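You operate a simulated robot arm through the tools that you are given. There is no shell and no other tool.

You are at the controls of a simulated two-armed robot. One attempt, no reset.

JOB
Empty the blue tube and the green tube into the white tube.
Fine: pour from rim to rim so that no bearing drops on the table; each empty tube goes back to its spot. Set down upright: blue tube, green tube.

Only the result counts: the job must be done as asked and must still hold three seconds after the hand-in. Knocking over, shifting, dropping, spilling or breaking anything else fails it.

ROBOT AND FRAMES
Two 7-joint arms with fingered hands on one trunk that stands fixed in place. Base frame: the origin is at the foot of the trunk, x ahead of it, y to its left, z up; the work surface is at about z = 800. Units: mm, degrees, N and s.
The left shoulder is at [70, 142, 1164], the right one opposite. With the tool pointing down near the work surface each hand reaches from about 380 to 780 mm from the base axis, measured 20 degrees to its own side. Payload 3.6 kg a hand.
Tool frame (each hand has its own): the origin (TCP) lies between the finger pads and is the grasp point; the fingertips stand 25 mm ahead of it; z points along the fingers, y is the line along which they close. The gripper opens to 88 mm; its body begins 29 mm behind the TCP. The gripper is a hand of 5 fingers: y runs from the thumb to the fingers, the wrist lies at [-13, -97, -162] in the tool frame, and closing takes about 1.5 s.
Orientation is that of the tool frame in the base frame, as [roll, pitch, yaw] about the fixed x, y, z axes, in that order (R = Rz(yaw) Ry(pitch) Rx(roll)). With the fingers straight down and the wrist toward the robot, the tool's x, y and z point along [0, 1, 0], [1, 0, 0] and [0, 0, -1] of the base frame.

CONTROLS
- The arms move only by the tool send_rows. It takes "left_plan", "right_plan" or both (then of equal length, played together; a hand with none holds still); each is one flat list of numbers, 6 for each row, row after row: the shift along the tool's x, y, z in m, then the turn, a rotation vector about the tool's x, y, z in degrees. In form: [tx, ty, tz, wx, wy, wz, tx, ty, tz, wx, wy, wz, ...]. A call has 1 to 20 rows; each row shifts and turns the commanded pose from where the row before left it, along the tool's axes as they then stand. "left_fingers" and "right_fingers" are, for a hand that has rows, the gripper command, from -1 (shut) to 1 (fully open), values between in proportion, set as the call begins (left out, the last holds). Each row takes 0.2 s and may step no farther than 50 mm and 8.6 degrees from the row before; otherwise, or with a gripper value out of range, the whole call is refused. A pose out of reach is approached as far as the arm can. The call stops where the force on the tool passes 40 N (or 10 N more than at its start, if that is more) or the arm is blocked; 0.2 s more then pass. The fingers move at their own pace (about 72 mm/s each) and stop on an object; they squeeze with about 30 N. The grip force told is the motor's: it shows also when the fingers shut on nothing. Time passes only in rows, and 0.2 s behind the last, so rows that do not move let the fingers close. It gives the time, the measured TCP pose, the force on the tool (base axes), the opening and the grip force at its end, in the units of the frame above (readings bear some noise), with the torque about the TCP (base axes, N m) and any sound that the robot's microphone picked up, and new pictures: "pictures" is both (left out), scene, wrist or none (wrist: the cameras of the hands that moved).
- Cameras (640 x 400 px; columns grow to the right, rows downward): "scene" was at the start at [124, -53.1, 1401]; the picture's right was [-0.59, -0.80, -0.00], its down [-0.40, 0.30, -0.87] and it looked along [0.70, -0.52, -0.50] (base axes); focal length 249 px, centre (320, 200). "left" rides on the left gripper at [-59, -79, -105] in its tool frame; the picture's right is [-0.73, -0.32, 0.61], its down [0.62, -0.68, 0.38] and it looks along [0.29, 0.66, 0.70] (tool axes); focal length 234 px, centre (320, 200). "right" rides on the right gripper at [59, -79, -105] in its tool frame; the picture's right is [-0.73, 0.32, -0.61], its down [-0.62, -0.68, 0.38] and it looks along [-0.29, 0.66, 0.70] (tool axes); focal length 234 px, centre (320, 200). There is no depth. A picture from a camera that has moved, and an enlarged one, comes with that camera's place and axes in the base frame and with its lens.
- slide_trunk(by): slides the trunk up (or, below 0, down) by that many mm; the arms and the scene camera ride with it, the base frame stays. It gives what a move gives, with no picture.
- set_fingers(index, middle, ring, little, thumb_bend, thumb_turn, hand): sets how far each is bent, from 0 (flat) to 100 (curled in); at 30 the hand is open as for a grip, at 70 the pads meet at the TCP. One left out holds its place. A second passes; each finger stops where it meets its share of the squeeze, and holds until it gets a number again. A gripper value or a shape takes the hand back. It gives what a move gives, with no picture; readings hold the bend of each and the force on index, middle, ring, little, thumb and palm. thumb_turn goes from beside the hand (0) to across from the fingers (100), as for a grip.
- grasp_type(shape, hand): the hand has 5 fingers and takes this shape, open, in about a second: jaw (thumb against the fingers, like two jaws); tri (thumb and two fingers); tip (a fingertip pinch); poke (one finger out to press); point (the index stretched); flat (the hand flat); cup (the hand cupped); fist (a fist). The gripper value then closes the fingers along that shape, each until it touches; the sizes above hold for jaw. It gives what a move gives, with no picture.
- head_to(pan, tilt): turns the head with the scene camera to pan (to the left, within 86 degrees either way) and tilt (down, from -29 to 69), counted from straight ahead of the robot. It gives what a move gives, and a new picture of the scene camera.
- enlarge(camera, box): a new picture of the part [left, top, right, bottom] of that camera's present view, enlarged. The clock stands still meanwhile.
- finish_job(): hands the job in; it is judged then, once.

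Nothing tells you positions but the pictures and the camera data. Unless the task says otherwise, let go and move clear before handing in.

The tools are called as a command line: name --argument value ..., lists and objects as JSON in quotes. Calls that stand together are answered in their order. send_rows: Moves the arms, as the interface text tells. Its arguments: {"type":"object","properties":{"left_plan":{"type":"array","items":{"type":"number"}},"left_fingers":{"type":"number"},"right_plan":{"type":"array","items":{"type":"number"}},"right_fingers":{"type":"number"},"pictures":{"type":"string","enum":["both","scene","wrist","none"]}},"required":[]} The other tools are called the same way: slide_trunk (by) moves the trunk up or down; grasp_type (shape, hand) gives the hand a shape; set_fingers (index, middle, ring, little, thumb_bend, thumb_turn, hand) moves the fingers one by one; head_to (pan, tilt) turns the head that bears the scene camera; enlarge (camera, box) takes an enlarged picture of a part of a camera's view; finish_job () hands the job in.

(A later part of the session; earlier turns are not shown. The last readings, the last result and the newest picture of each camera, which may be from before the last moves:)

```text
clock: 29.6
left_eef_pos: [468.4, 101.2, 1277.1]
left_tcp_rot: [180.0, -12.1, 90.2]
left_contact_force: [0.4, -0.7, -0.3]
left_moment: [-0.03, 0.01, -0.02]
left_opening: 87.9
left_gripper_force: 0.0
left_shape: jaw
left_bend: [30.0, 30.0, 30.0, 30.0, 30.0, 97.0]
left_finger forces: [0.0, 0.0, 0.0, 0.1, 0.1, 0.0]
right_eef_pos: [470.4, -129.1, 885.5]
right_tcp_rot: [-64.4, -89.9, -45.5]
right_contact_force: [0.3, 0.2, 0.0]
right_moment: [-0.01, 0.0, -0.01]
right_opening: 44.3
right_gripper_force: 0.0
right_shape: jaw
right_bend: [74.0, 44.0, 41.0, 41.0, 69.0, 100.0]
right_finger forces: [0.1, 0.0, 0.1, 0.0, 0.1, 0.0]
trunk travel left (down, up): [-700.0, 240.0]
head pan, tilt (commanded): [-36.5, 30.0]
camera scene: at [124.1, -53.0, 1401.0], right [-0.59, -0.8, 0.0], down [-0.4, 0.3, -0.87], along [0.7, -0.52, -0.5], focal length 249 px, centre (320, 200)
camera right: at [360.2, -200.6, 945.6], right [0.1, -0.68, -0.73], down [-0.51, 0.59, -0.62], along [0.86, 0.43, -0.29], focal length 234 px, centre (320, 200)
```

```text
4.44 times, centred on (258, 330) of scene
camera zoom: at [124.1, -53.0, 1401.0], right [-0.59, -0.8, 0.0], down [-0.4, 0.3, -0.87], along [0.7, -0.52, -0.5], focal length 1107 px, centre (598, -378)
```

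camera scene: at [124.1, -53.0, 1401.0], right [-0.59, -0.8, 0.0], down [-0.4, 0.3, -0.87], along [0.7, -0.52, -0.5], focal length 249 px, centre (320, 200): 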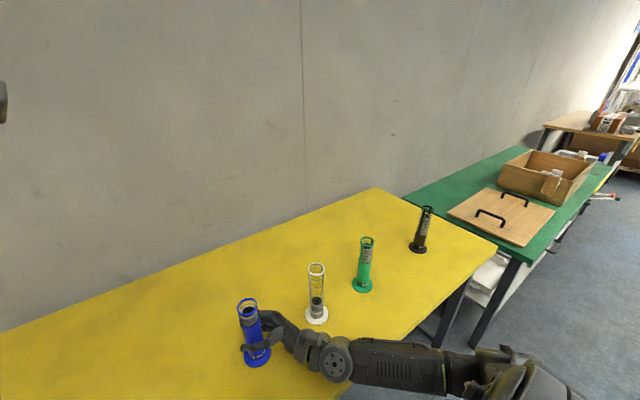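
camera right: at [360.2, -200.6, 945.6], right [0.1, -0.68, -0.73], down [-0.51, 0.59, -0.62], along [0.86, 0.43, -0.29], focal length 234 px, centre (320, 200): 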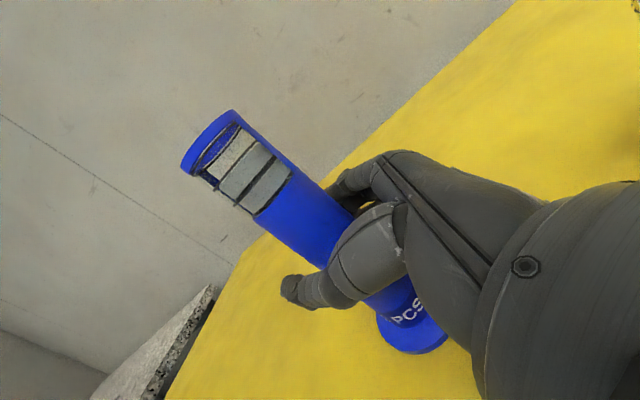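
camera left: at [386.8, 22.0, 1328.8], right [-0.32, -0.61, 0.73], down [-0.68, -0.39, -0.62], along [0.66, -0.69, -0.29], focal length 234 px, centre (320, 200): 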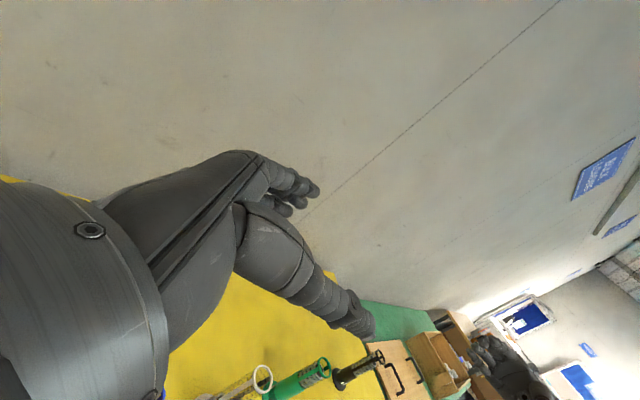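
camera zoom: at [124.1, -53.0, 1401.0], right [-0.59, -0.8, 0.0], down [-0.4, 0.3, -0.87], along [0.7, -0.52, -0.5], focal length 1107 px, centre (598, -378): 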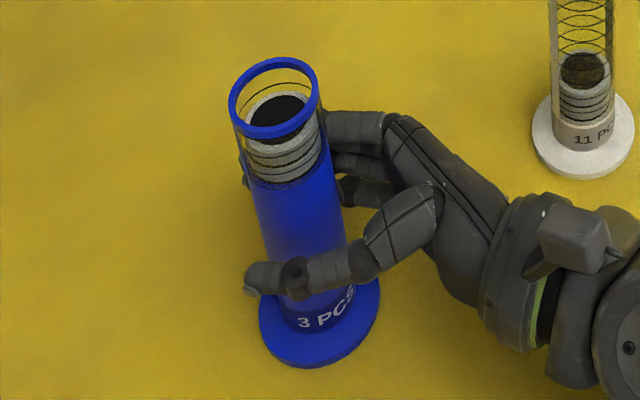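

The tube is still standing in place and centred, so I'll close the grip fully.

send_rows --right_plan '[0, 0, 0, 0, 0, 0, 0, 0, 0, 0, 0, 0, 0, 0, 0, 0, 0, 0, 0, 0, 0, 0, 0, 0, 0, 0, 0, 0, 0, 0, 0, 0, 0, 0, 0, 0, 0, 0, 0, 0, 0, 0, 0, 0, 0, 0, 0, 0, 0, 0, 0, 0, 0, 0]' --right_fingers -1 --pictures "wrist"

enlarge --camera "scene" --box '[225, 285, 290, 375]'

```text
clock: 31.6
left_eef_pos: [466.1, 101.2, 1278.2]
left_tcp_rot: [179.9, -12.0, 90.1]
left_contact_force: [0.6, -1.2, -0.3]
left_moment: [-0.04, -0.02, -0.02]
left_opening: 87.8
left_gripper_force: 0.1
left_shape: jaw
left_bend: [30.0, 30.0, 30.0, 30.0, 30.0, 97.0]
left_finger forces: [0.0, 0.0, 0.0, 0.0, 0.0, 0.0]
right_eef_pos: [469.4, -127.7, 887.6]
right_tcp_rot: [71.1, -90.0, 178.9]
right_contact_force: [0.3, 0.4, 0.5]
right_moment: [0.0, -0.12, 0.03]
right_opening: 21.4
right_gripper_force: 29.8
right_shape: jaw
right_bend: [75.0, 73.0, 60.0, 47.0, 79.0, 100.0]
right_finger forces: [15.2, 4.1, 2.8, 1.7, 23.6, 0.0]
trunk travel left (down, up): [-700.0, 240.0]
head pan, tilt (commanded): [-36.5, 30.0]
camera right: at [360.2, -200.5, 945.7], right [0.1, -0.68, -0.73], down [-0.51, 0.59, -0.62], along [0.86, 0.43, -0.29], focal length 234 px, centre (320, 200)
```

right: 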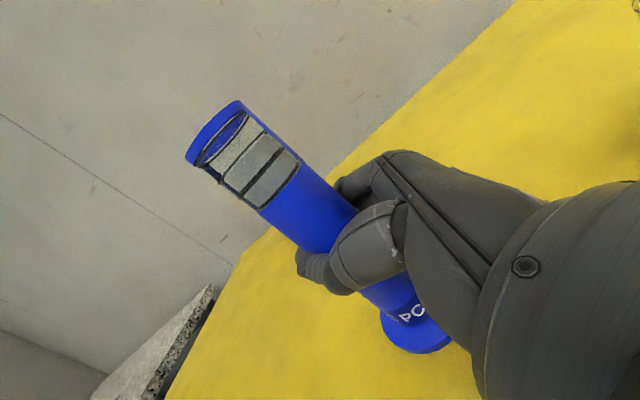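

```text
4.44 times, centred on (258, 330) of scene
camera zoom: at [124.0, -52.8, 1401.0], right [-0.59, -0.8, 0.0], down [-0.4, 0.3, -0.87], along [0.7, -0.52, -0.5], focal length 1107 px, centre (598, -378)
```

zoom: 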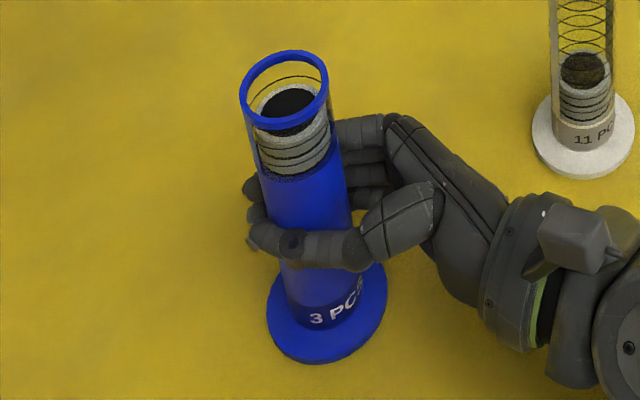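

The grip is firm at about 30 N. The tube shifted roughly 4 mm toward -y as it closed, so I'll undo that when setting it back. I'll lift straight up a little to check that the hold is stable.

send_rows --right_plan '[0.008, 0, 0, 0, 0, 0, 0.012, 0, 0, 0, 0, 0, 0.015, 0, 0, 0, 0, 0, 0.015, 0, 0, 0, 0, 0, 0, 0, 0, 0, 0, 0, 0, 0, 0, 0, 0, 0]' --pictures "both"

enlarge --camera "scene" --box '[225, 265, 290, 355]'

```text
clock: 33.0
left_eef_pos: [466.6, 101.5, 1278.9]
left_tcp_rot: [-180.0, -12.0, 90.1]
left_contact_force: [-0.3, -0.3, -1.0]
left_moment: [-0.02, 0.0, -0.02]
left_opening: 87.8
left_gripper_force: 0.1
left_shape: jaw
left_bend: [30.0, 30.0, 30.0, 30.0, 30.0, 97.0]
left_finger forces: [0.0, 0.0, 0.0, 0.0, 0.1, 0.0]
right_eef_pos: [468.8, -128.6, 936.3]
right_tcp_rot: [-21.4, -89.8, -88.6]
right_contact_force: [-0.4, 0.4, -2.2]
right_moment: [0.01, -0.02, -0.04]
right_opening: 21.4
right_gripper_force: 30.4
right_shape: jaw
right_bend: [75.0, 73.0, 62.0, 49.0, 80.0, 100.0]
right_finger forces: [15.8, 3.6, 2.6, 1.7, 23.8, 0.0]
trunk travel left (down, up): [-700.0, 240.0]
head pan, tilt (commanded): [-36.5, 30.0]
camera scene: at [124.7, -53.3, 1400.9], right [-0.59, -0.8, 0.0], down [-0.4, 0.3, -0.87], along [0.7, -0.52, -0.5], focal length 249 px, centre (320, 200)
camera right: at [360.2, -200.3, 995.3], right [0.1, -0.68, -0.73], down [-0.51, 0.59, -0.62], along [0.86, 0.43, -0.29], focal length 234 px, centre (320, 200)
```

scene: 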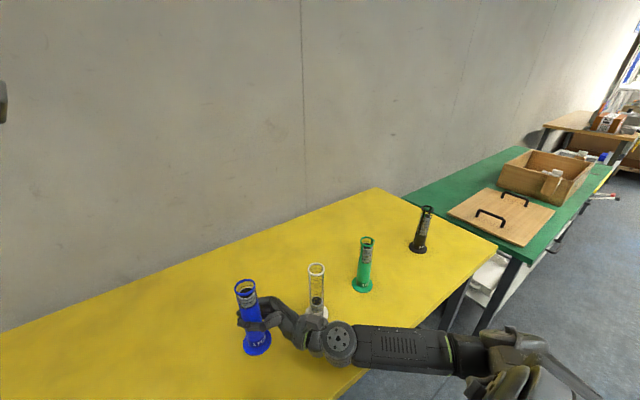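
right: 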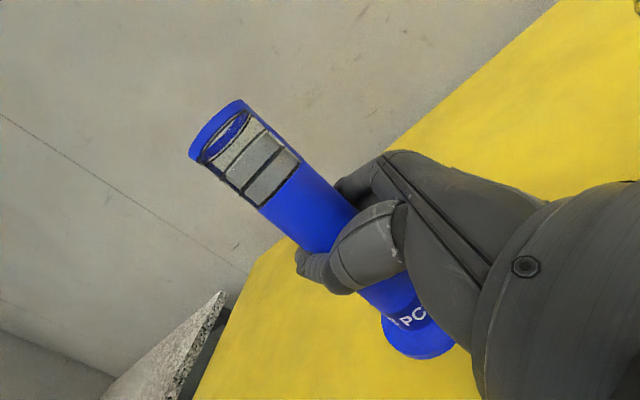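

```text
4.44 times, centred on (258, 310) of scene
camera zoom: at [124.7, -53.3, 1400.9], right [-0.59, -0.8, 0.0], down [-0.4, 0.3, -0.87], along [0.7, -0.52, -0.5], focal length 1107 px, centre (598, -289)
```

zoom: 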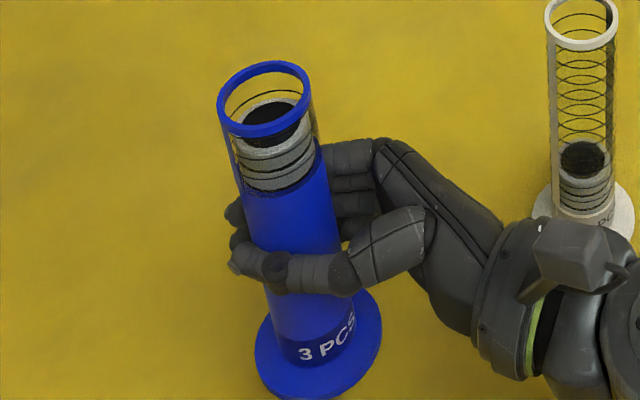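

The lift is stable, with the tube held firmly. I'll raise it to z ≈ 1060, tilt 30° toward white, then yaw the hand to 45° about the tube's own axis for the palm-up pour.

send_rows --right_plan '[0.0248, 0, 0, 0, 0, 0, 0.0248, 0, 0, 0, 0, 0, 0.0248, 0, 0, 0, 0, 0, 0.0248, 0, 0, 0, 0, 0, 0.0248, 0, 0, 0, 0, 0, 0, 0, 0, 0, 5.6376, 2.0521, 0, 0, 0, 0, 5.6376, 2.0521, 0, 0, 0, 0, 5.6376, 2.0521, 0, 0, 0, 0, 5.6376, 2.0521, 0, 0, 0, 0, 5.6376, 2.0521, 0, 0, 0, -6.25, 0, 0, 0, 0, 0, -6.25, 0, 0, 0, 0, 0, -6.25, 0, 0, 0, 0, 0, -6.25, 0, 0, 0, 0, 0, 0, 0, 0]' --pictures "both"

```text
clock: 36.2
left_eef_pos: [468.6, 100.2, 1278.3]
left_tcp_rot: [-179.9, -11.9, 90.0]
left_contact_force: [0.5, 0.1, 0.5]
left_moment: [0.03, 0.0, 0.01]
left_opening: 88.1
left_gripper_force: 0.1
left_shape: jaw
left_bend: [30.0, 30.0, 30.0, 30.0, 30.0, 97.0]
left_finger forces: [0.1, 0.0, 0.0, 0.0, 0.1, 0.0]
right_eef_pos: [469.9, -128.5, 1059.6]
right_tcp_rot: [-45.1, -60.0, -90.0]
right_contact_force: [0.2, 0.1, -3.2]
right_moment: [-0.03, 0.0, 0.01]
right_opening: 21.4
right_gripper_force: 30.0
right_shape: jaw
right_bend: [75.0, 73.0, 65.0, 50.0, 81.0, 100.0]
right_finger forces: [17.2, 2.8, 2.7, 1.9, 22.2, 0.0]
trunk travel left (down, up): [-700.0, 240.0]
head pan, tilt (commanded): [-36.5, 30.0]
camera scene: at [124.4, -53.4, 1400.9], right [-0.59, -0.8, 0.0], down [-0.4, 0.3, -0.87], along [0.7, -0.52, -0.5], focal length 249 px, centre (320, 200)
camera right: at [340.2, -174.4, 1102.5], right [-0.2, -0.21, -0.96], down [-0.21, 0.96, -0.16], along [0.96, 0.17, -0.24], focal length 234 px, centre (320, 200)
```

scene: 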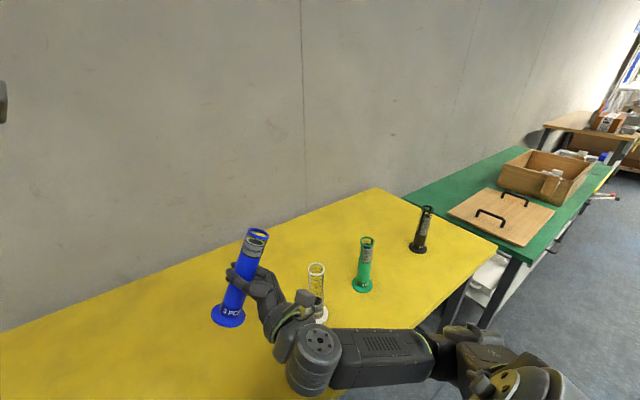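
right: 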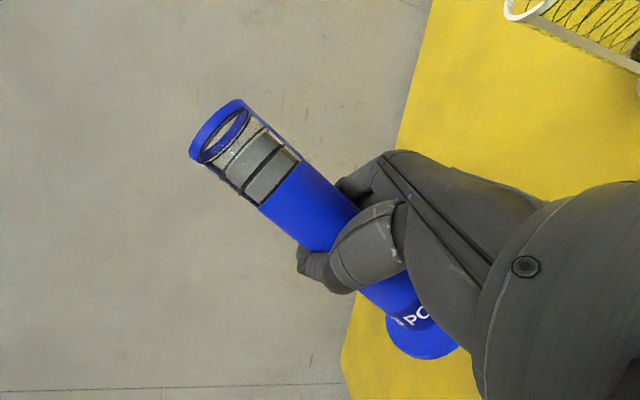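

Pose reached at 30° tilt and 45° yaw. I'll move toward white and tilt to 75° while keeping the mouth above and outside the white rim, then measure.

send_rows --right_plan '[-0.0044, 0.0184, -0.0179, 0, 0, 0, -0.0044, 0.0184, -0.0179, 0, 0, 0, -0.0044, 0.0184, -0.0179, 0, 0, 0, 0, 0, 0, 0, 3.5355, 3.5355, 0, 0, 0, 0, 3.5355, 3.5355, 0, 0, 0, 0, 3.5355, 3.5355, 0, 0, 0, 0, 3.5355, 3.5355, 0, 0, 0, 0, 3.5355, 3.5355, 0, 0, 0, 0, 3.5355, 3.5355, 0, 0, 0, 0, 3.5355, 3.5355, 0, 0, 0, 0, 3.5355, 3.5355, 0, 0, 0, 0, 3.5355, 3.5355, 0, 0, 0, 0, 0, 0, 0, 0, 0, 0, 0, 0]' --pictures "both"

enlarge --camera "scene" --box '[230, 220, 350, 340]'

```text
clock: 39.2
left_eef_pos: [465.9, 101.2, 1277.6]
left_tcp_rot: [-180.0, -12.1, 90.0]
left_contact_force: [-0.2, -0.2, 0.7]
left_moment: [0.02, 0.0, 0.08]
left_opening: 88.1
left_gripper_force: 0.1
left_shape: jaw
left_bend: [30.0, 30.0, 30.0, 30.0, 30.0, 97.0]
left_finger forces: [0.1, 0.0, 0.0, 0.0, 0.1, 0.0]
right_eef_pos: [470.9, -188.7, 1011.2]
right_tcp_rot: [-45.0, -14.9, -90.0]
right_contact_force: [0.5, -0.3, -3.1]
right_moment: [-0.04, 0.0, 0.0]
right_opening: 21.2
right_gripper_force: 30.4
right_shape: jaw
right_bend: [75.0, 73.0, 72.0, 51.0, 81.0, 100.0]
right_finger forces: [18.0, 2.3, 2.5, 2.0, 21.6, 0.1]
trunk travel left (down, up): [-700.0, 240.0]
head pan, tilt (commanded): [-36.5, 30.0]
camera scene: at [124.4, -53.1, 1400.9], right [-0.59, -0.8, 0.0], down [-0.4, 0.3, -0.87], along [0.7, -0.52, -0.5], focal length 249 px, centre (320, 200)
camera right: at [341.3, -250.7, 1008.1], right [-0.2, 0.53, -0.82], down [-0.21, 0.8, 0.57], along [0.96, 0.29, -0.05], focal length 234 px, centre (320, 200)
```

scene: 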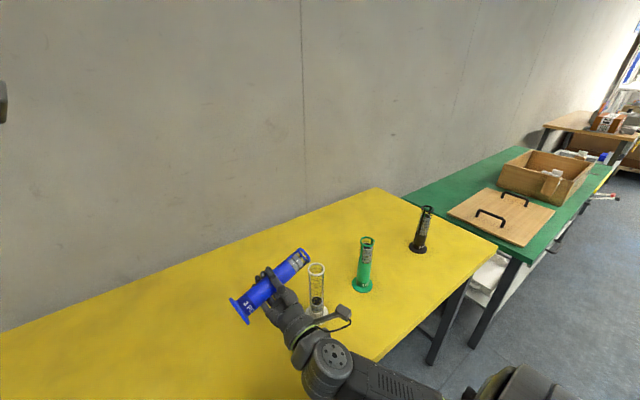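
right: 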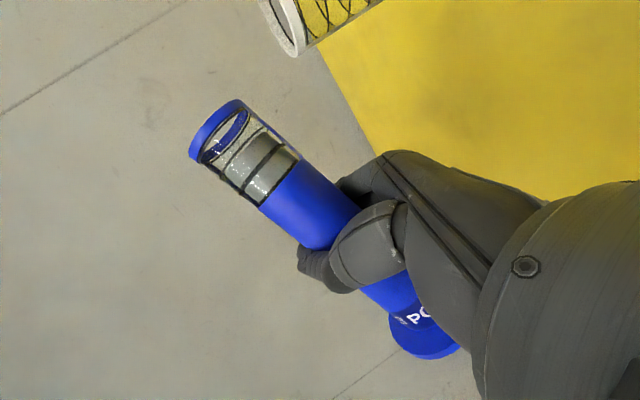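

```text
3.33 times, centred on (290, 280) of scene
camera zoom: at [124.4, -53.1, 1400.9], right [-0.59, -0.8, 0.0], down [-0.4, 0.3, -0.87], along [0.7, -0.52, -0.5], focal length 830 px, centre (420, -67)
```

zoom: 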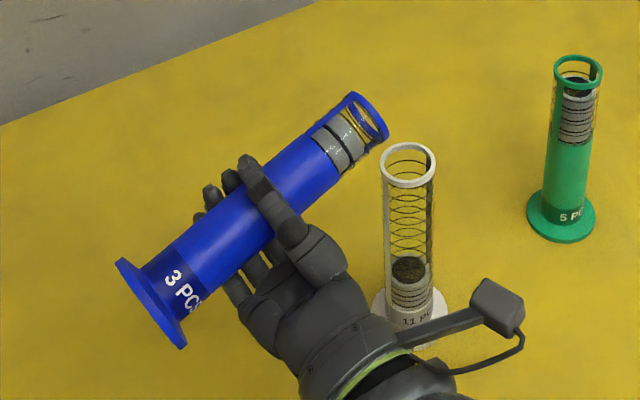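

The tube is tilted 75° with its mouth next to and above the white rim. Before going closer I need its exact alignment in the hand, so I'll zoom in from both cameras.

enlarge --camera "right" --box '[170, 80, 330, 220]'

enlarge --camera "right" --box '[240, 0, 400, 100]'

enlarge --camera "scene" --box '[280, 230, 340, 290]'

enlarge --camera "scene" --box '[225, 240, 315, 330]'

```text
2.86 times, centred on (250, 150) of right
camera zoom: at [341.3, -250.7, 1008.1], right [-0.2, 0.53, -0.82], down [-0.21, 0.8, 0.57], along [0.96, 0.29, -0.05], focal length 669 px, centre (520, 343)
```

zoom: 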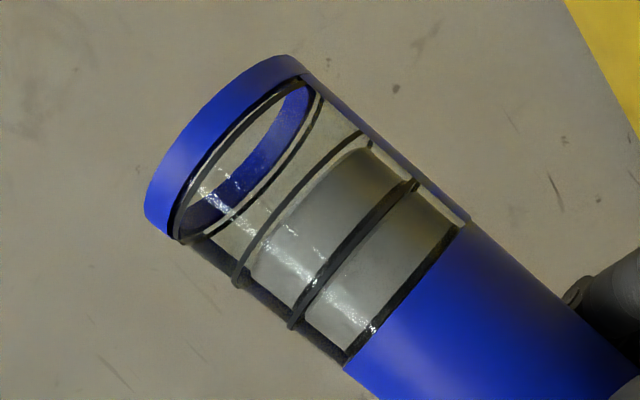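

```text
4.00 times, centred on (320, 50) of right
camera zoom: at [341.3, -250.7, 1008.1], right [-0.2, 0.53, -0.82], down [-0.21, 0.8, 0.57], along [0.96, 0.29, -0.05], focal length 937 px, centre (320, 800)
```

zoom: 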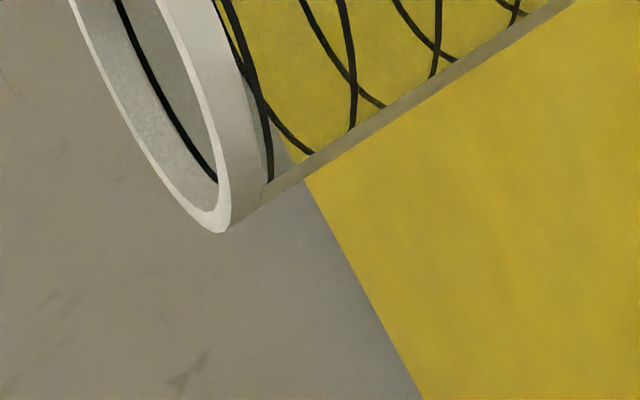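

```text
6.67 times, centred on (310, 260) of scene
camera zoom: at [124.4, -53.1, 1400.9], right [-0.59, -0.8, 0.0], down [-0.4, 0.3, -0.87], along [0.7, -0.52, -0.5], focal length 1660 px, centre (387, -200)
```

zoom: 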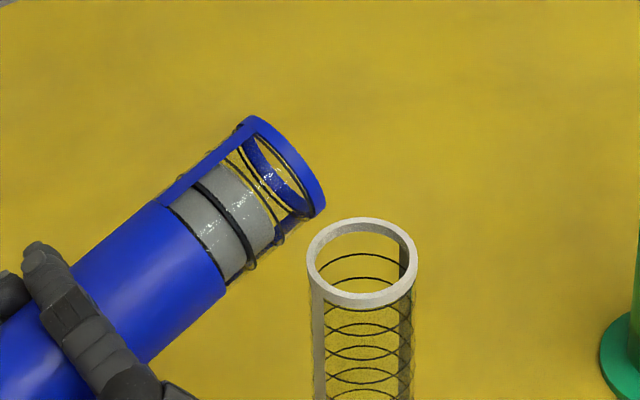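

```text
4.44 times, centred on (270, 285) of scene
camera zoom: at [124.4, -53.1, 1400.9], right [-0.59, -0.8, 0.0], down [-0.4, 0.3, -0.87], along [0.7, -0.52, -0.5], focal length 1107 px, centre (542, -178)
```

zoom: 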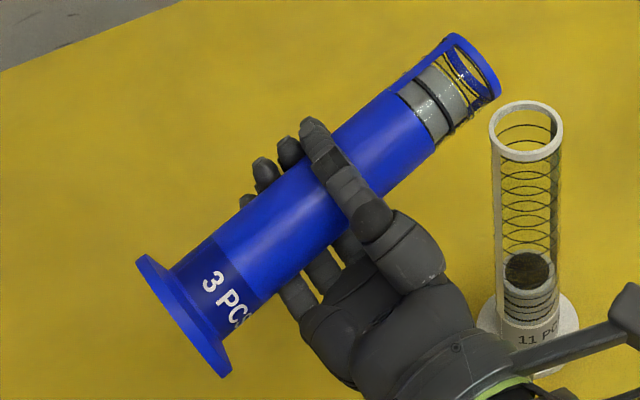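

enlarge --camera "right" --box '[340, 260, 500, 380]'

enlarge --camera "right" --box '[160, 60, 500, 380]'

```text
3.33 times, centred on (420, 320) of right
camera zoom: at [341.3, -250.7, 1008.1], right [-0.2, 0.53, -0.82], down [-0.21, 0.8, 0.57], along [0.96, 0.29, -0.05], focal length 781 px, centre (-13, -200)
```

zoom: 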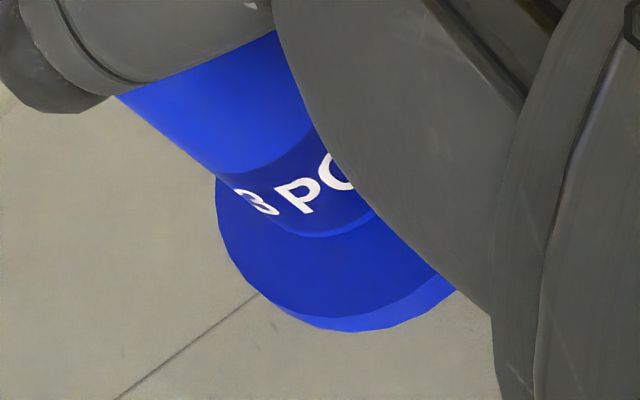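

```text
1.25 times, centred on (330, 220) of right
camera zoom: at [341.3, -250.7, 1008.1], right [-0.2, 0.53, -0.82], down [-0.21, 0.8, 0.57], along [0.96, 0.29, -0.05], focal length 293 px, centre (308, 175)
```

zoom: 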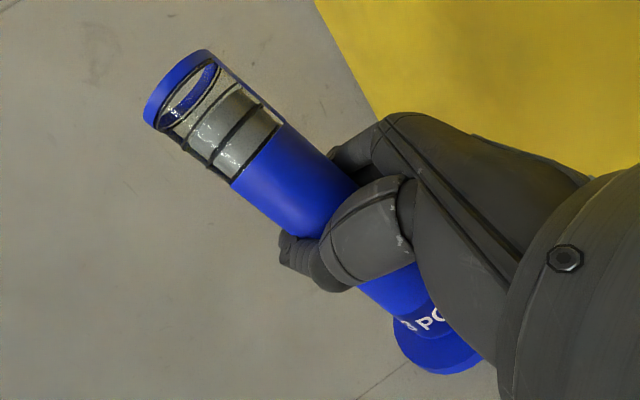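

The tube seems to lean a few degrees in the grasp, top toward +x. The left wrist camera may give a second viewpoint, so I'll check what it sees.

enlarge --camera "left" --box '[0, 0, 640, 400]'

```text
1.00 times, centred on (320, 200) of left (not enlarged: the box is as wide or as high as the picture)
camera zoom: at [388.1, 22.0, 1368.6], right [-0.32, -0.58, -0.74], down [-0.68, 0.69, -0.25], along [0.66, 0.43, -0.62], focal length 234 px, centre (320, 200)
```

zoom: 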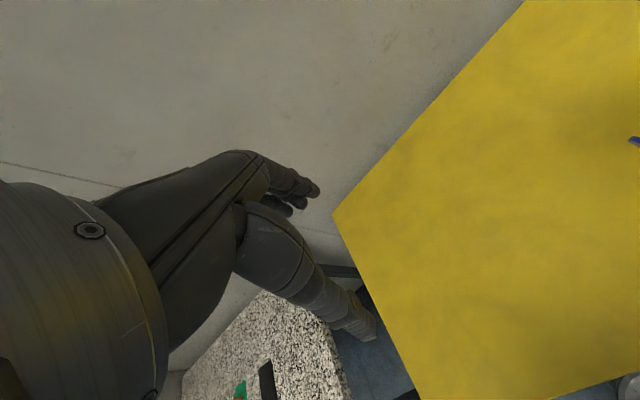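

Combining the scene and wrist rays, the blue mouth is about 4.6 mm farther in +x than white's axis, with a lean of around 5°. I'll yaw the hand -5° about vertical, centre the mouth in x over white, lower 20 mm and tilt to about 85°, still short of pouring.

send_rows --right_plan '[0, 0, 0, -1.29, 3.42, -3.42, -0.0017, 0.0081, -0.0059, 0, 0, 0, -0.0017, 0.0081, -0.0059, 0, 0, 0, 0, 0, 0, -0.42, 3.44, 3.6, 0, 0, 0, -0.42, 3.44, 3.6, 0, 0, 0, 0, 0, 0, 0, 0, 0, 0, 0, 0]' --pictures "wrist"

enlarge --camera "scene" --box '[280, 230, 340, 290]'

enlarge --camera "scene" --box '[225, 240, 315, 330]'

enlarge --camera "right" --box '[160, 0, 340, 160]'

```text
clock: 40.8
left_eef_pos: [466.7, 101.4, 1277.1]
left_tcp_rot: [-179.9, -12.1, 90.1]
left_contact_force: [-0.9, 0.2, -0.3]
left_moment: [-0.02, 0.02, -0.01]
left_opening: 87.9
left_gripper_force: 0.0
left_shape: jaw
left_bend: [30.0, 30.0, 30.0, 30.0, 30.0, 97.0]
left_finger forces: [0.0, 0.0, 0.0, 0.0, 0.0, 0.0]
right_eef_pos: [472.8, -190.7, 989.8]
right_tcp_rot: [-45.9, -4.9, -94.8]
right_contact_force: [0.0, -0.6, -2.8]
right_moment: [-0.04, 0.0, 0.0]
right_opening: 21.4
right_gripper_force: 30.2
right_shape: jaw
right_bend: [75.0, 73.0, 72.0, 51.0, 82.0, 100.0]
right_finger forces: [18.2, 2.3, 2.6, 2.0, 21.4, 0.0]
trunk travel left (down, up): [-700.0, 240.0]
head pan, tilt (commanded): [-36.5, 30.0]
camera right: at [339.2, -240.1, 979.6], right [-0.15, 0.68, -0.71], down [-0.14, 0.7, 0.7], along [0.98, 0.21, -0.01], focal length 234 px, centre (320, 200)
```

right: 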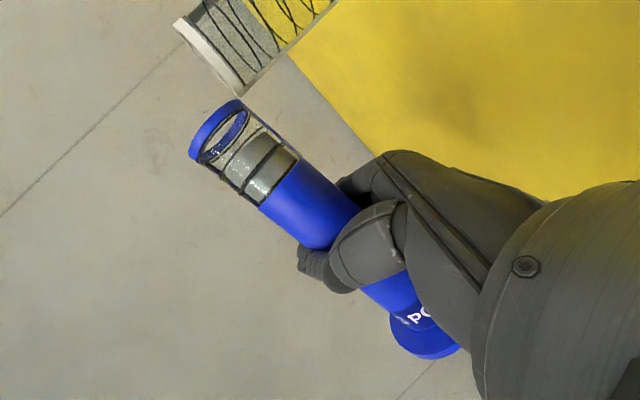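

```text
6.67 times, centred on (310, 260) of scene
camera zoom: at [124.4, -53.0, 1400.9], right [-0.59, -0.8, 0.0], down [-0.4, 0.3, -0.87], along [0.7, -0.52, -0.5], focal length 1660 px, centre (387, -200)
```

zoom: 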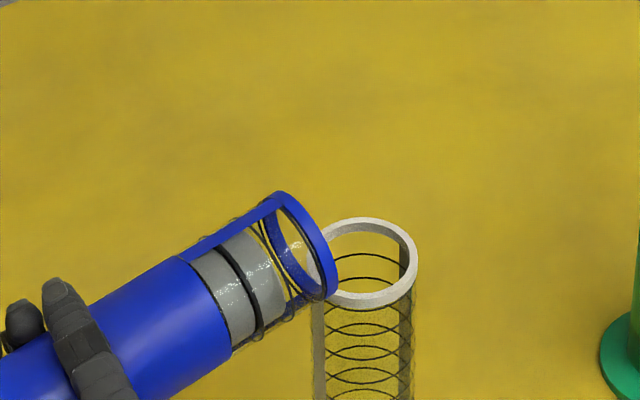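

```text
4.44 times, centred on (270, 285) of scene
camera zoom: at [124.4, -53.0, 1400.9], right [-0.59, -0.8, 0.0], down [-0.4, 0.3, -0.87], along [0.7, -0.52, -0.5], focal length 1107 px, centre (542, -178)
```

zoom: 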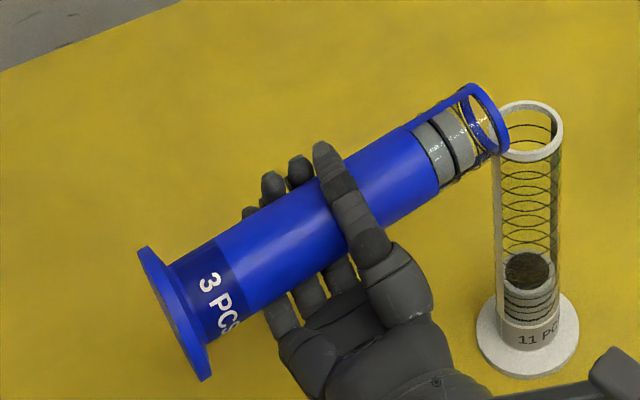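

```text
2.50 times, centred on (250, 80) of right
camera zoom: at [339.2, -240.1, 979.6], right [-0.15, 0.68, -0.71], down [-0.14, 0.7, 0.7], along [0.98, 0.21, -0.01], focal length 585 px, centre (495, 500)
```

zoom: 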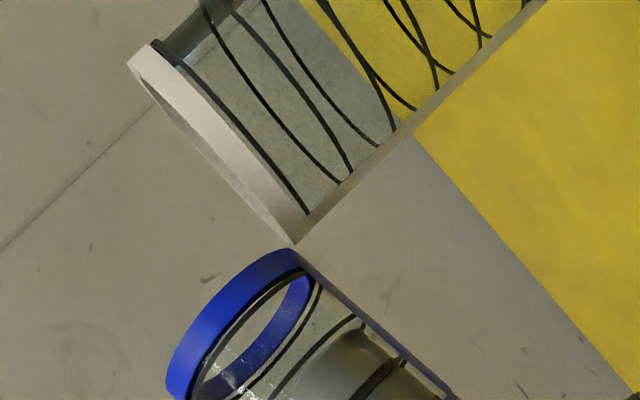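

The relative fit is good: mouth at (470.7, -276, 990.3) against white rim centre (469.7, -297.7, 970). The lower lip is now almost at rim height, so I'll raise 8 mm, bring the lip just inside white's near edge, and pivot about the lip to about 98°.

send_rows --right_plan '[0.0008, -0.0064, 0.0048, 0, 0, 0, 0.0035, 0.0007, -0.0002, 0, 0, 0, 0, 0, 0, 0, 0, 0, 0.00159, -0.00314, 0.00318, -0.25, 2.065, 2.162, 0.00159, -0.00314, 0.00318, -0.25, 2.065, 2.162, 0.00159, -0.00314, 0.00318, -0.25, 2.065, 2.162, 0.00159, -0.00314, 0.00318, -0.25, 2.065, 2.162, 0, 0, 0, 0, 0, 0, 0, 0, 0, 0, 0, 0]' --pictures "wrist"

enlarge --camera "scene" --box '[280, 230, 340, 290]'

enlarge --camera "right" --box '[160, 0, 340, 160]'

```text
clock: 42.8
left_eef_pos: [467.8, 101.1, 1278.4]
left_tcp_rot: [179.9, -12.0, 90.1]
left_contact_force: [-0.3, 0.2, -0.6]
left_moment: [0.01, -0.03, 0.0]
left_opening: 88.0
left_gripper_force: 0.0
left_shape: jaw
left_bend: [30.0, 30.0, 30.0, 30.0, 30.0, 97.0]
left_finger forces: [0.0, 0.0, 0.0, 0.1, 0.0, 0.1]
right_eef_pos: [474.1, -199.6, 1015.1]
right_tcp_rot: [-46.9, 7.0, -94.9]
right_contact_force: [-0.2, 0.0, -2.7]
right_moment: [-0.06, 0.0, -0.01]
right_opening: 21.1
right_gripper_force: 29.5
right_shape: jaw
right_bend: [75.0, 73.0, 72.0, 51.0, 82.0, 100.0]
right_finger forces: [18.4, 2.3, 2.4, 2.0, 21.3, 0.0]
trunk travel left (down, up): [-700.0, 240.0]
head pan, tilt (commanded): [-36.5, 30.0]
camera right: at [338.9, -246.3, 995.3], right [-0.15, 0.82, -0.56], down [-0.14, 0.54, 0.83], along [0.98, 0.21, 0.03], focal length 234 px, centre (320, 200)
```

right: 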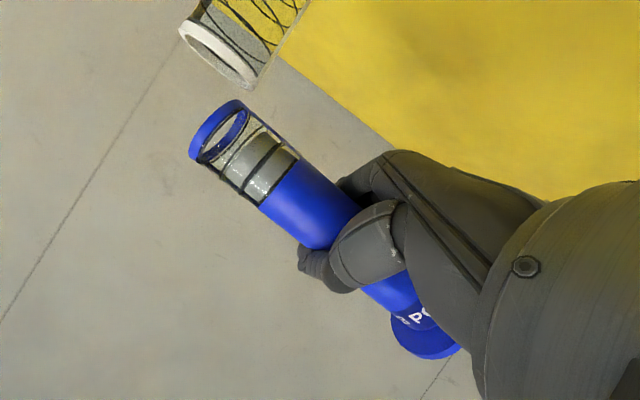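

```text
6.67 times, centred on (310, 260) of scene
camera zoom: at [124.4, -53.1, 1400.9], right [-0.59, -0.8, 0.0], down [-0.4, 0.3, -0.87], along [0.7, -0.52, -0.5], focal length 1660 px, centre (387, -200)
```

zoom: 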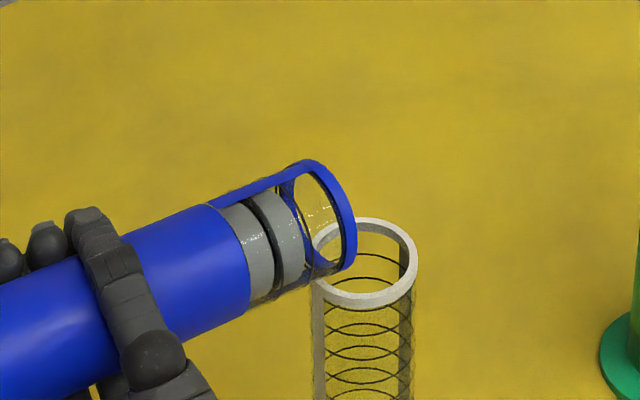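

```text
2.50 times, centred on (250, 80) of right
camera zoom: at [338.9, -246.3, 995.3], right [-0.15, 0.82, -0.56], down [-0.14, 0.54, 0.83], along [0.98, 0.21, 0.03], focal length 585 px, centre (495, 500)
```

zoom: 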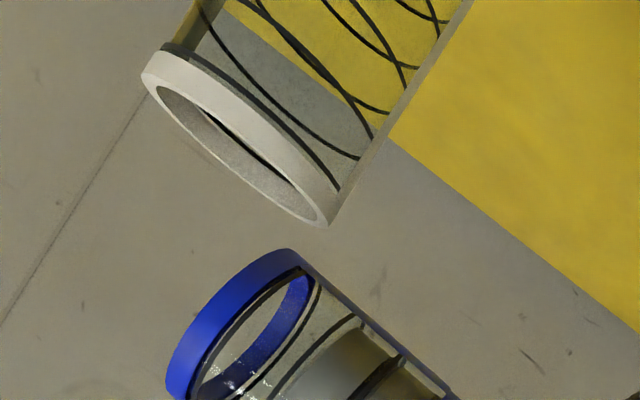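

At about 98° the bearings haven't moved. The lip is about 8 mm above the white rim, just inside its near edge, and aligned in x. I'll lower 3 mm and keep pivoting about the lip.

send_rows --right_plan '[0.00037, 0.00217, -0.00203, 0, 0, 0, 0.00159, -0.00314, 0.00318, -0.25, 2.065, 2.162, 0.00159, -0.00314, 0.00318, -0.25, 2.065, 2.162, 0.00159, -0.00314, 0.00318, -0.25, 2.065, 2.162, 0, 0, 0, 0, 0, 0, 0, 0, 0, 0, 0, 0]' --pictures "wrist"

enlarge --camera "scene" --box '[280, 230, 340, 290]'

enlarge --camera "right" --box '[160, 0, 340, 160]'

```text
clock: 44.2
left_eef_pos: [468.0, 101.1, 1276.5]
left_tcp_rot: [-180.0, -11.9, 90.0]
left_contact_force: [-0.2, -0.4, 0.2]
left_moment: [0.0, 0.01, 0.01]
left_opening: 88.2
left_gripper_force: 0.0
left_shape: jaw
left_bend: [30.0, 30.0, 30.0, 30.0, 30.0, 97.0]
left_finger forces: [0.1, 0.1, 0.1, 0.1, 0.0, 0.0]
right_eef_pos: [473.6, -208.4, 1024.9]
right_tcp_rot: [-47.7, 15.9, -95.1]
right_contact_force: [-0.1, -0.6, -1.8]
right_moment: [-0.07, 0.0, 0.02]
right_opening: 20.7
right_gripper_force: 29.8
right_shape: jaw
right_bend: [75.0, 73.0, 72.0, 51.0, 82.0, 100.0]
right_finger forces: [18.4, 2.0, 2.3, 2.1, 21.6, 0.0]
trunk travel left (down, up): [-700.0, 240.0]
head pan, tilt (commanded): [-36.5, 30.0]
camera right: at [338.9, -249.7, 997.6], right [-0.15, 0.89, -0.42], down [-0.14, 0.4, 0.9], along [0.98, 0.2, 0.06], focal length 234 px, centre (320, 200)
```

right: 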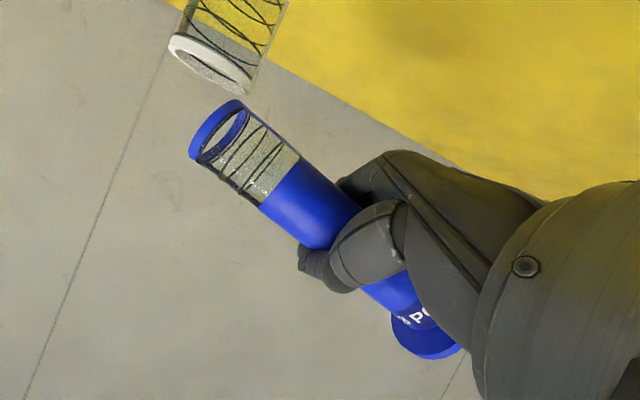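

```text
6.67 times, centred on (310, 260) of scene
camera zoom: at [124.4, -53.1, 1400.9], right [-0.59, -0.8, 0.0], down [-0.4, 0.3, -0.87], along [0.7, -0.52, -0.5], focal length 1660 px, centre (387, -200)
```

zoom: 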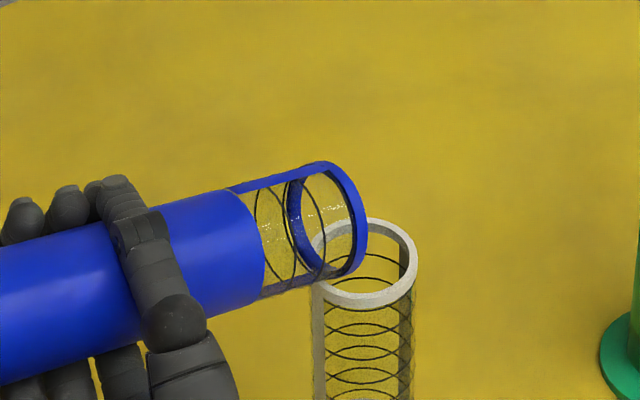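

```text
2.50 times, centred on (250, 80) of right
camera zoom: at [338.9, -249.7, 997.6], right [-0.15, 0.89, -0.42], down [-0.14, 0.4, 0.9], along [0.98, 0.2, 0.06], focal length 585 px, centre (495, 500)
```

zoom: 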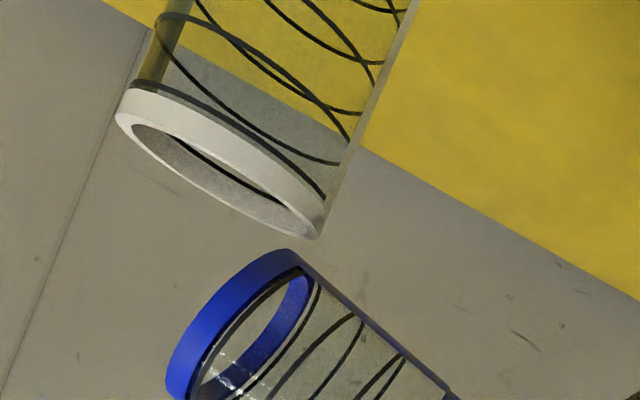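

The blue window is empty and the load dropped by about 0.9 N, so all three bearings have left. I'll check the white tube's contents and the table for spills.

enlarge --camera "scene" --box '[285, 245, 350, 335]'

head_to --pan -36.5 --tilt 45

```text
4.44 times, centred on (318, 290) of scene
camera zoom: at [124.4, -53.1, 1400.9], right [-0.59, -0.8, 0.0], down [-0.4, 0.3, -0.87], along [0.7, -0.52, -0.5], focal length 1107 px, centre (331, -200)
```

zoom: 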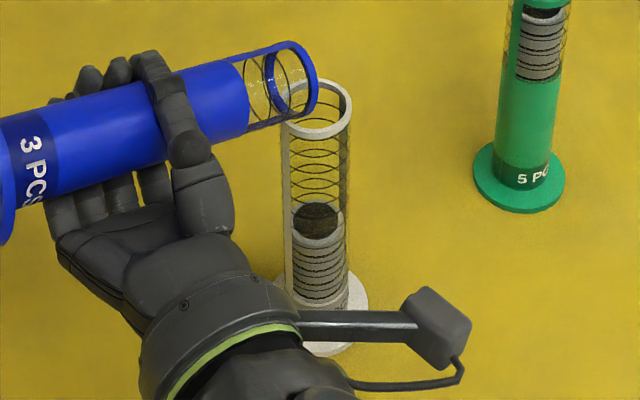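

```text
clock: 45.0
left_eef_pos: [467.0, 101.9, 1277.8]
left_tcp_rot: [-180.0, -12.0, 90.2]
left_contact_force: [-0.4, 0.8, 0.3]
left_moment: [-0.01, -0.04, 0.03]
left_opening: 88.1
left_gripper_force: 0.0
left_shape: jaw
left_bend: [30.0, 30.0, 30.0, 30.0, 30.0, 97.0]
left_finger forces: [0.0, 0.0, 0.0, 0.1, 0.0, 0.0]
right_eef_pos: [473.3, -207.6, 1025.0]
right_tcp_rot: [-47.6, 15.8, -94.8]
right_contact_force: [1.4, -0.3, -2.3]
right_moment: [-0.06, 0.02, -0.01]
right_opening: 21.1
right_gripper_force: 29.7
right_shape: jaw
right_bend: [75.0, 73.0, 72.0, 51.0, 82.0, 100.0]
right_finger forces: [18.4, 2.1, 2.2, 2.1, 21.6, 0.0]
trunk travel left (down, up): [-700.0, 240.0]
head pan, tilt (commanded): [-36.5, 45.0]
camera scene: at [117.1, -47.6, 1378.3], right [-0.59, -0.8, 0.0], down [-0.57, 0.42, -0.71], along [0.57, -0.42, -0.71], focal length 249 px, centre (320, 200)
```

scene: 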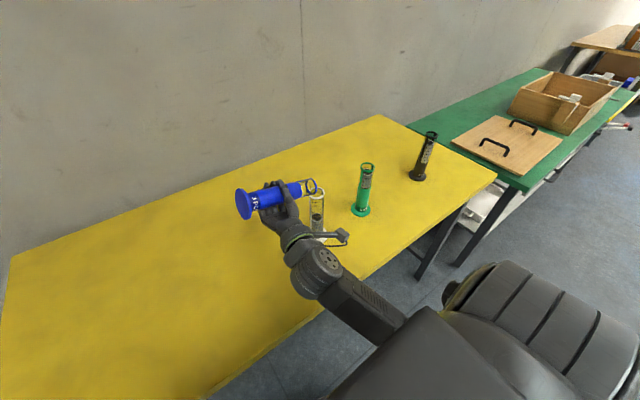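

White's stack has grown to about 6 and no spill is visible. I'll tilt a few degrees more to make sure blue is completely empty, then check again.

send_rows --right_plan '[0.00159, -0.00314, 0.00318, -0.25, 2.065, 2.162, 0.00159, -0.00314, 0.00318, -0.25, 2.065, 2.162, 0.00159, -0.00314, 0.00318, -0.25, 2.065, 2.162, 0, 0, 0, 0, 0, 0, 0, 0, 0, 0, 0, 0]' --pictures "none"

head_to --pan -36.5 --tilt 30

enlarge --camera "scene" --box '[285, 245, 350, 335]'

```text
clock: 46.2
left_eef_pos: [466.9, 100.4, 1277.7]
left_tcp_rot: [180.0, -11.9, 90.1]
left_contact_force: [-0.5, 0.3, 0.1]
left_moment: [0.0, 0.07, 0.02]
left_opening: 87.9
left_gripper_force: 0.0
left_shape: jaw
left_bend: [30.0, 30.0, 30.0, 30.0, 30.0, 97.0]
left_finger forces: [0.0, 0.0, 0.1, 0.0, 0.0, 0.0]
right_eef_pos: [472.5, -216.8, 1036.4]
right_tcp_rot: [-48.5, 25.0, -95.2]
right_contact_force: [-0.2, -0.8, -3.3]
right_moment: [-0.09, -0.01, -0.01]
right_opening: 20.7
right_gripper_force: 29.8
right_shape: jaw
right_bend: [76.0, 74.0, 72.0, 52.0, 83.0, 100.0]
right_finger forces: [18.9, 1.6, 1.9, 2.4, 22.5, 0.1]
trunk travel left (down, up): [-700.0, 240.0]
head pan, tilt (commanded): [-36.5, 45.0]
```

```text
clock: 47.0
left_eef_pos: [467.8, 102.0, 1277.8]
left_tcp_rot: [-179.9, -12.0, 90.0]
left_contact_force: [-0.1, 0.0, 0.4]
left_moment: [-0.01, 0.02, -0.02]
left_opening: 88.0
left_gripper_force: 0.0
left_shape: jaw
left_bend: [30.0, 30.0, 30.0, 30.0, 30.0, 97.0]
left_finger forces: [0.0, 0.0, 0.0, 0.0, 0.1, 0.0]
right_eef_pos: [472.8, -216.5, 1035.8]
right_tcp_rot: [-48.5, 24.9, -95.2]
right_contact_force: [-0.2, 0.6, -2.6]
right_moment: [-0.04, 0.02, 0.04]
right_opening: 20.6
right_gripper_force: 29.6
right_shape: jaw
right_bend: [76.0, 74.0, 72.0, 52.0, 83.0, 100.0]
right_finger forces: [18.9, 1.6, 1.9, 2.3, 22.5, 0.0]
trunk travel left (down, up): [-700.0, 240.0]
head pan, tilt (commanded): [-36.5, 30.0]
camera scene: at [124.4, -53.0, 1400.8], right [-0.59, -0.8, 0.0], down [-0.4, 0.3, -0.87], along [0.7, -0.51, -0.5], focal length 249 px, centre (320, 200)
```

scene: 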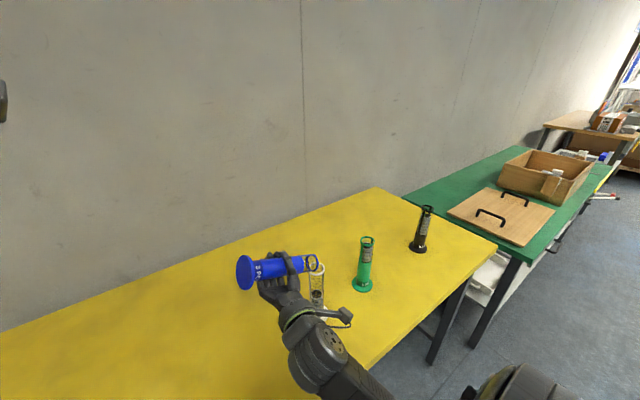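

```text
4.44 times, centred on (318, 290) of scene
camera zoom: at [124.4, -53.0, 1400.8], right [-0.59, -0.8, 0.0], down [-0.4, 0.3, -0.87], along [0.7, -0.51, -0.5], focal length 1107 px, centre (331, -200)
```

zoom: 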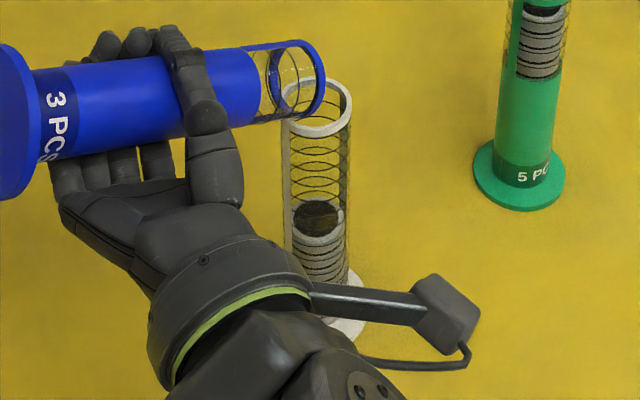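

Blue is empty, and white now holds about 6 with nothing spilled. I'll raise clear of white, move back over blue's spot and tilt the tube back toward upright.

send_rows --right_plan '[-0.0085, -0.0136, 0.012, 0, 0, 0, -0.0085, -0.0136, 0.012, 0, 0, 0, -0.0265, 0.0075, -0.0102, 0, 0, 0, -0.0265, 0.0075, -0.0102, 0, 0, 0, -0.0265, 0.0075, -0.0102, 0, 0, 0, 0, 0, 0, 0.709, -5.851, -6.125, 0, 0, 0, 0.709, -5.851, -6.125, 0, 0, 0, 0.709, -5.851, -6.125, 0, 0, 0, 0.709, -5.851, -6.125, 0, 0, 0, 0.709, -5.851, -6.125, 0, 0, 0, 0.709, -5.851, -6.125, 0, 0, 0, 0.709, -5.851, -6.125, 0, 0, 0, 0.709, -5.851, -6.125, 0, 0, 0, 0.709, -5.851, -6.125, 0, 0, 0, 0.709, -5.851, -6.125, 0, 0, 0, 0, 0, 0]' --pictures "scene"

```text
clock: 50.4
left_eef_pos: [467.5, 102.3, 1277.5]
left_tcp_rot: [180.0, -12.0, 90.1]
left_contact_force: [0.3, -0.1, -0.4]
left_moment: [0.02, 0.0, -0.01]
left_opening: 88.1
left_gripper_force: 0.1
left_shape: jaw
left_bend: [30.0, 30.0, 30.0, 30.0, 30.0, 97.0]
left_finger forces: [0.0, 0.0, 0.1, 0.1, 0.0, 0.0]
right_eef_pos: [472.8, -127.4, 1075.9]
right_tcp_rot: [-37.9, -59.8, -99.6]
right_contact_force: [0.8, -0.2, -2.7]
right_moment: [0.01, 0.0, 0.04]
right_opening: 20.3
right_gripper_force: 29.8
right_shape: jaw
right_bend: [76.0, 74.0, 72.0, 52.0, 83.0, 100.0]
right_finger forces: [17.9, 1.5, 1.8, 2.7, 22.8, 0.0]
trunk travel left (down, up): [-700.0, 240.0]
head pan, tilt (commanded): [-36.5, 30.0]
camera scene: at [124.4, -52.8, 1400.9], right [-0.59, -0.8, 0.0], down [-0.4, 0.3, -0.87], along [0.7, -0.52, -0.5], focal length 249 px, centre (320, 200)
```

scene: 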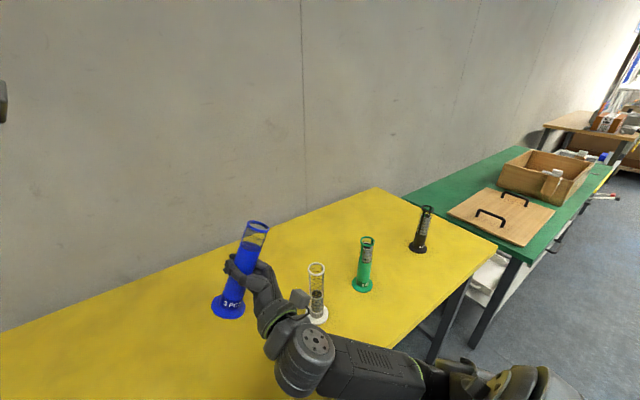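

send_rows --right_plan '[0, 0, 0, 6.875, 0, 0, 0, 0, 0, 6.875, 0, 0, 0, 0, 0, 6.875, 0, 0, 0, 0, 0, 6.875, 0, 0, 0, 0, 0, 0, -7.426, -1.363, 0, 0, 0, 0, -7.426, -1.363, 0, 0, 0, 0, -7.426, -1.363, 0, 0, 0, 0, -7.426, -1.363, 0, 0, 0, 0, 0, 0, 0, 0, 0, 0, 0, 0]' --pictures "both"

enlarge --camera "scene" --box '[205, 210, 295, 330]'

```text
clock: 52.5
left_eef_pos: [466.3, 101.3, 1277.8]
left_tcp_rot: [-180.0, -12.0, 90.2]
left_contact_force: [-0.6, -0.8, 0.2]
left_moment: [0.02, -0.01, 0.0]
left_opening: 87.9
left_gripper_force: 0.1
left_shape: jaw
left_bend: [30.0, 30.0, 30.0, 30.0, 30.0, 97.0]
left_finger forces: [0.0, 0.0, 0.1, 0.0, 0.0, 0.0]
right_eef_pos: [472.9, -128.8, 1075.6]
right_tcp_rot: [-34.0, -89.8, -75.9]
right_contact_force: [-0.2, 1.0, -2.8]
right_moment: [-0.01, 0.01, -0.02]
right_opening: 20.6
right_gripper_force: 30.1
right_shape: jaw
right_bend: [76.0, 74.0, 72.0, 52.0, 83.0, 100.0]
right_finger forces: [16.6, 1.4, 1.5, 2.8, 22.0, 0.1]
trunk travel left (down, up): [-700.0, 240.0]
head pan, tilt (commanded): [-36.5, 30.0]
camera scene: at [124.5, -53.1, 1400.8], right [-0.59, -0.8, 0.0], down [-0.4, 0.3, -0.87], along [0.7, -0.52, -0.5], focal length 249 px, centre (320, 200)
camera right: at [363.5, -200.0, 1135.1], right [0.09, -0.68, -0.73], down [-0.51, 0.59, -0.62], along [0.86, 0.43, -0.29], focal length 234 px, centre (320, 200)
```

scene: 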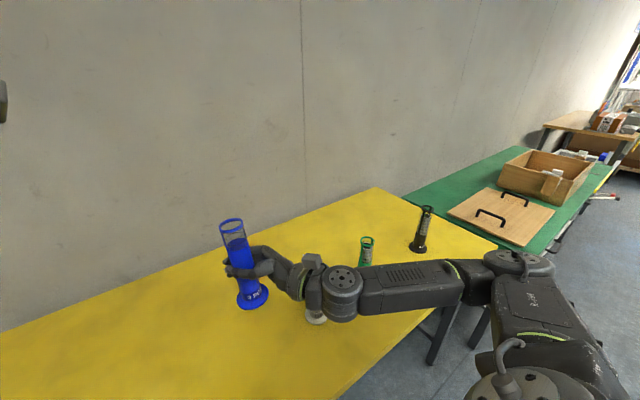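
right: 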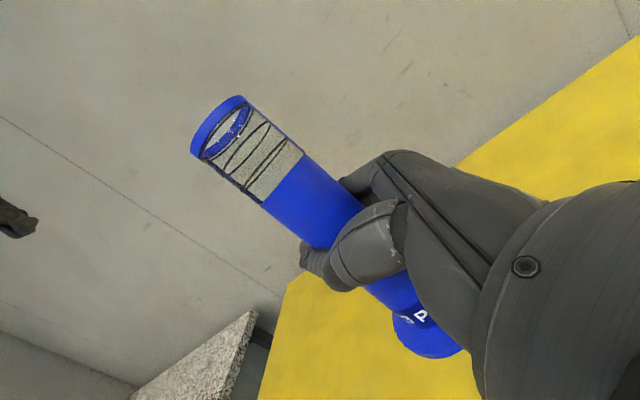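

```text
3.33 times, centred on (250, 270) of scene
camera zoom: at [124.5, -53.1, 1400.8], right [-0.59, -0.8, 0.0], down [-0.4, 0.3, -0.87], along [0.7, -0.52, -0.5], focal length 830 px, centre (553, -33)
```

zoom: 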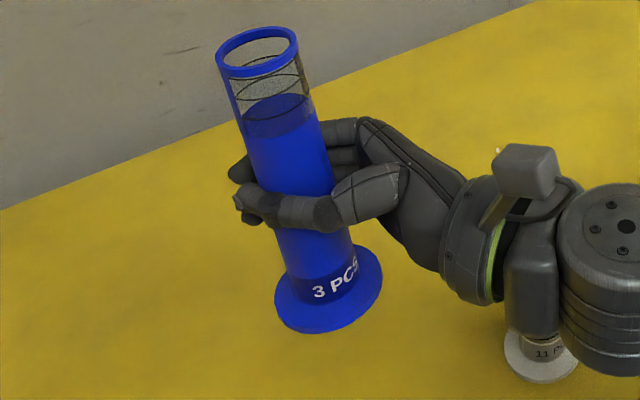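

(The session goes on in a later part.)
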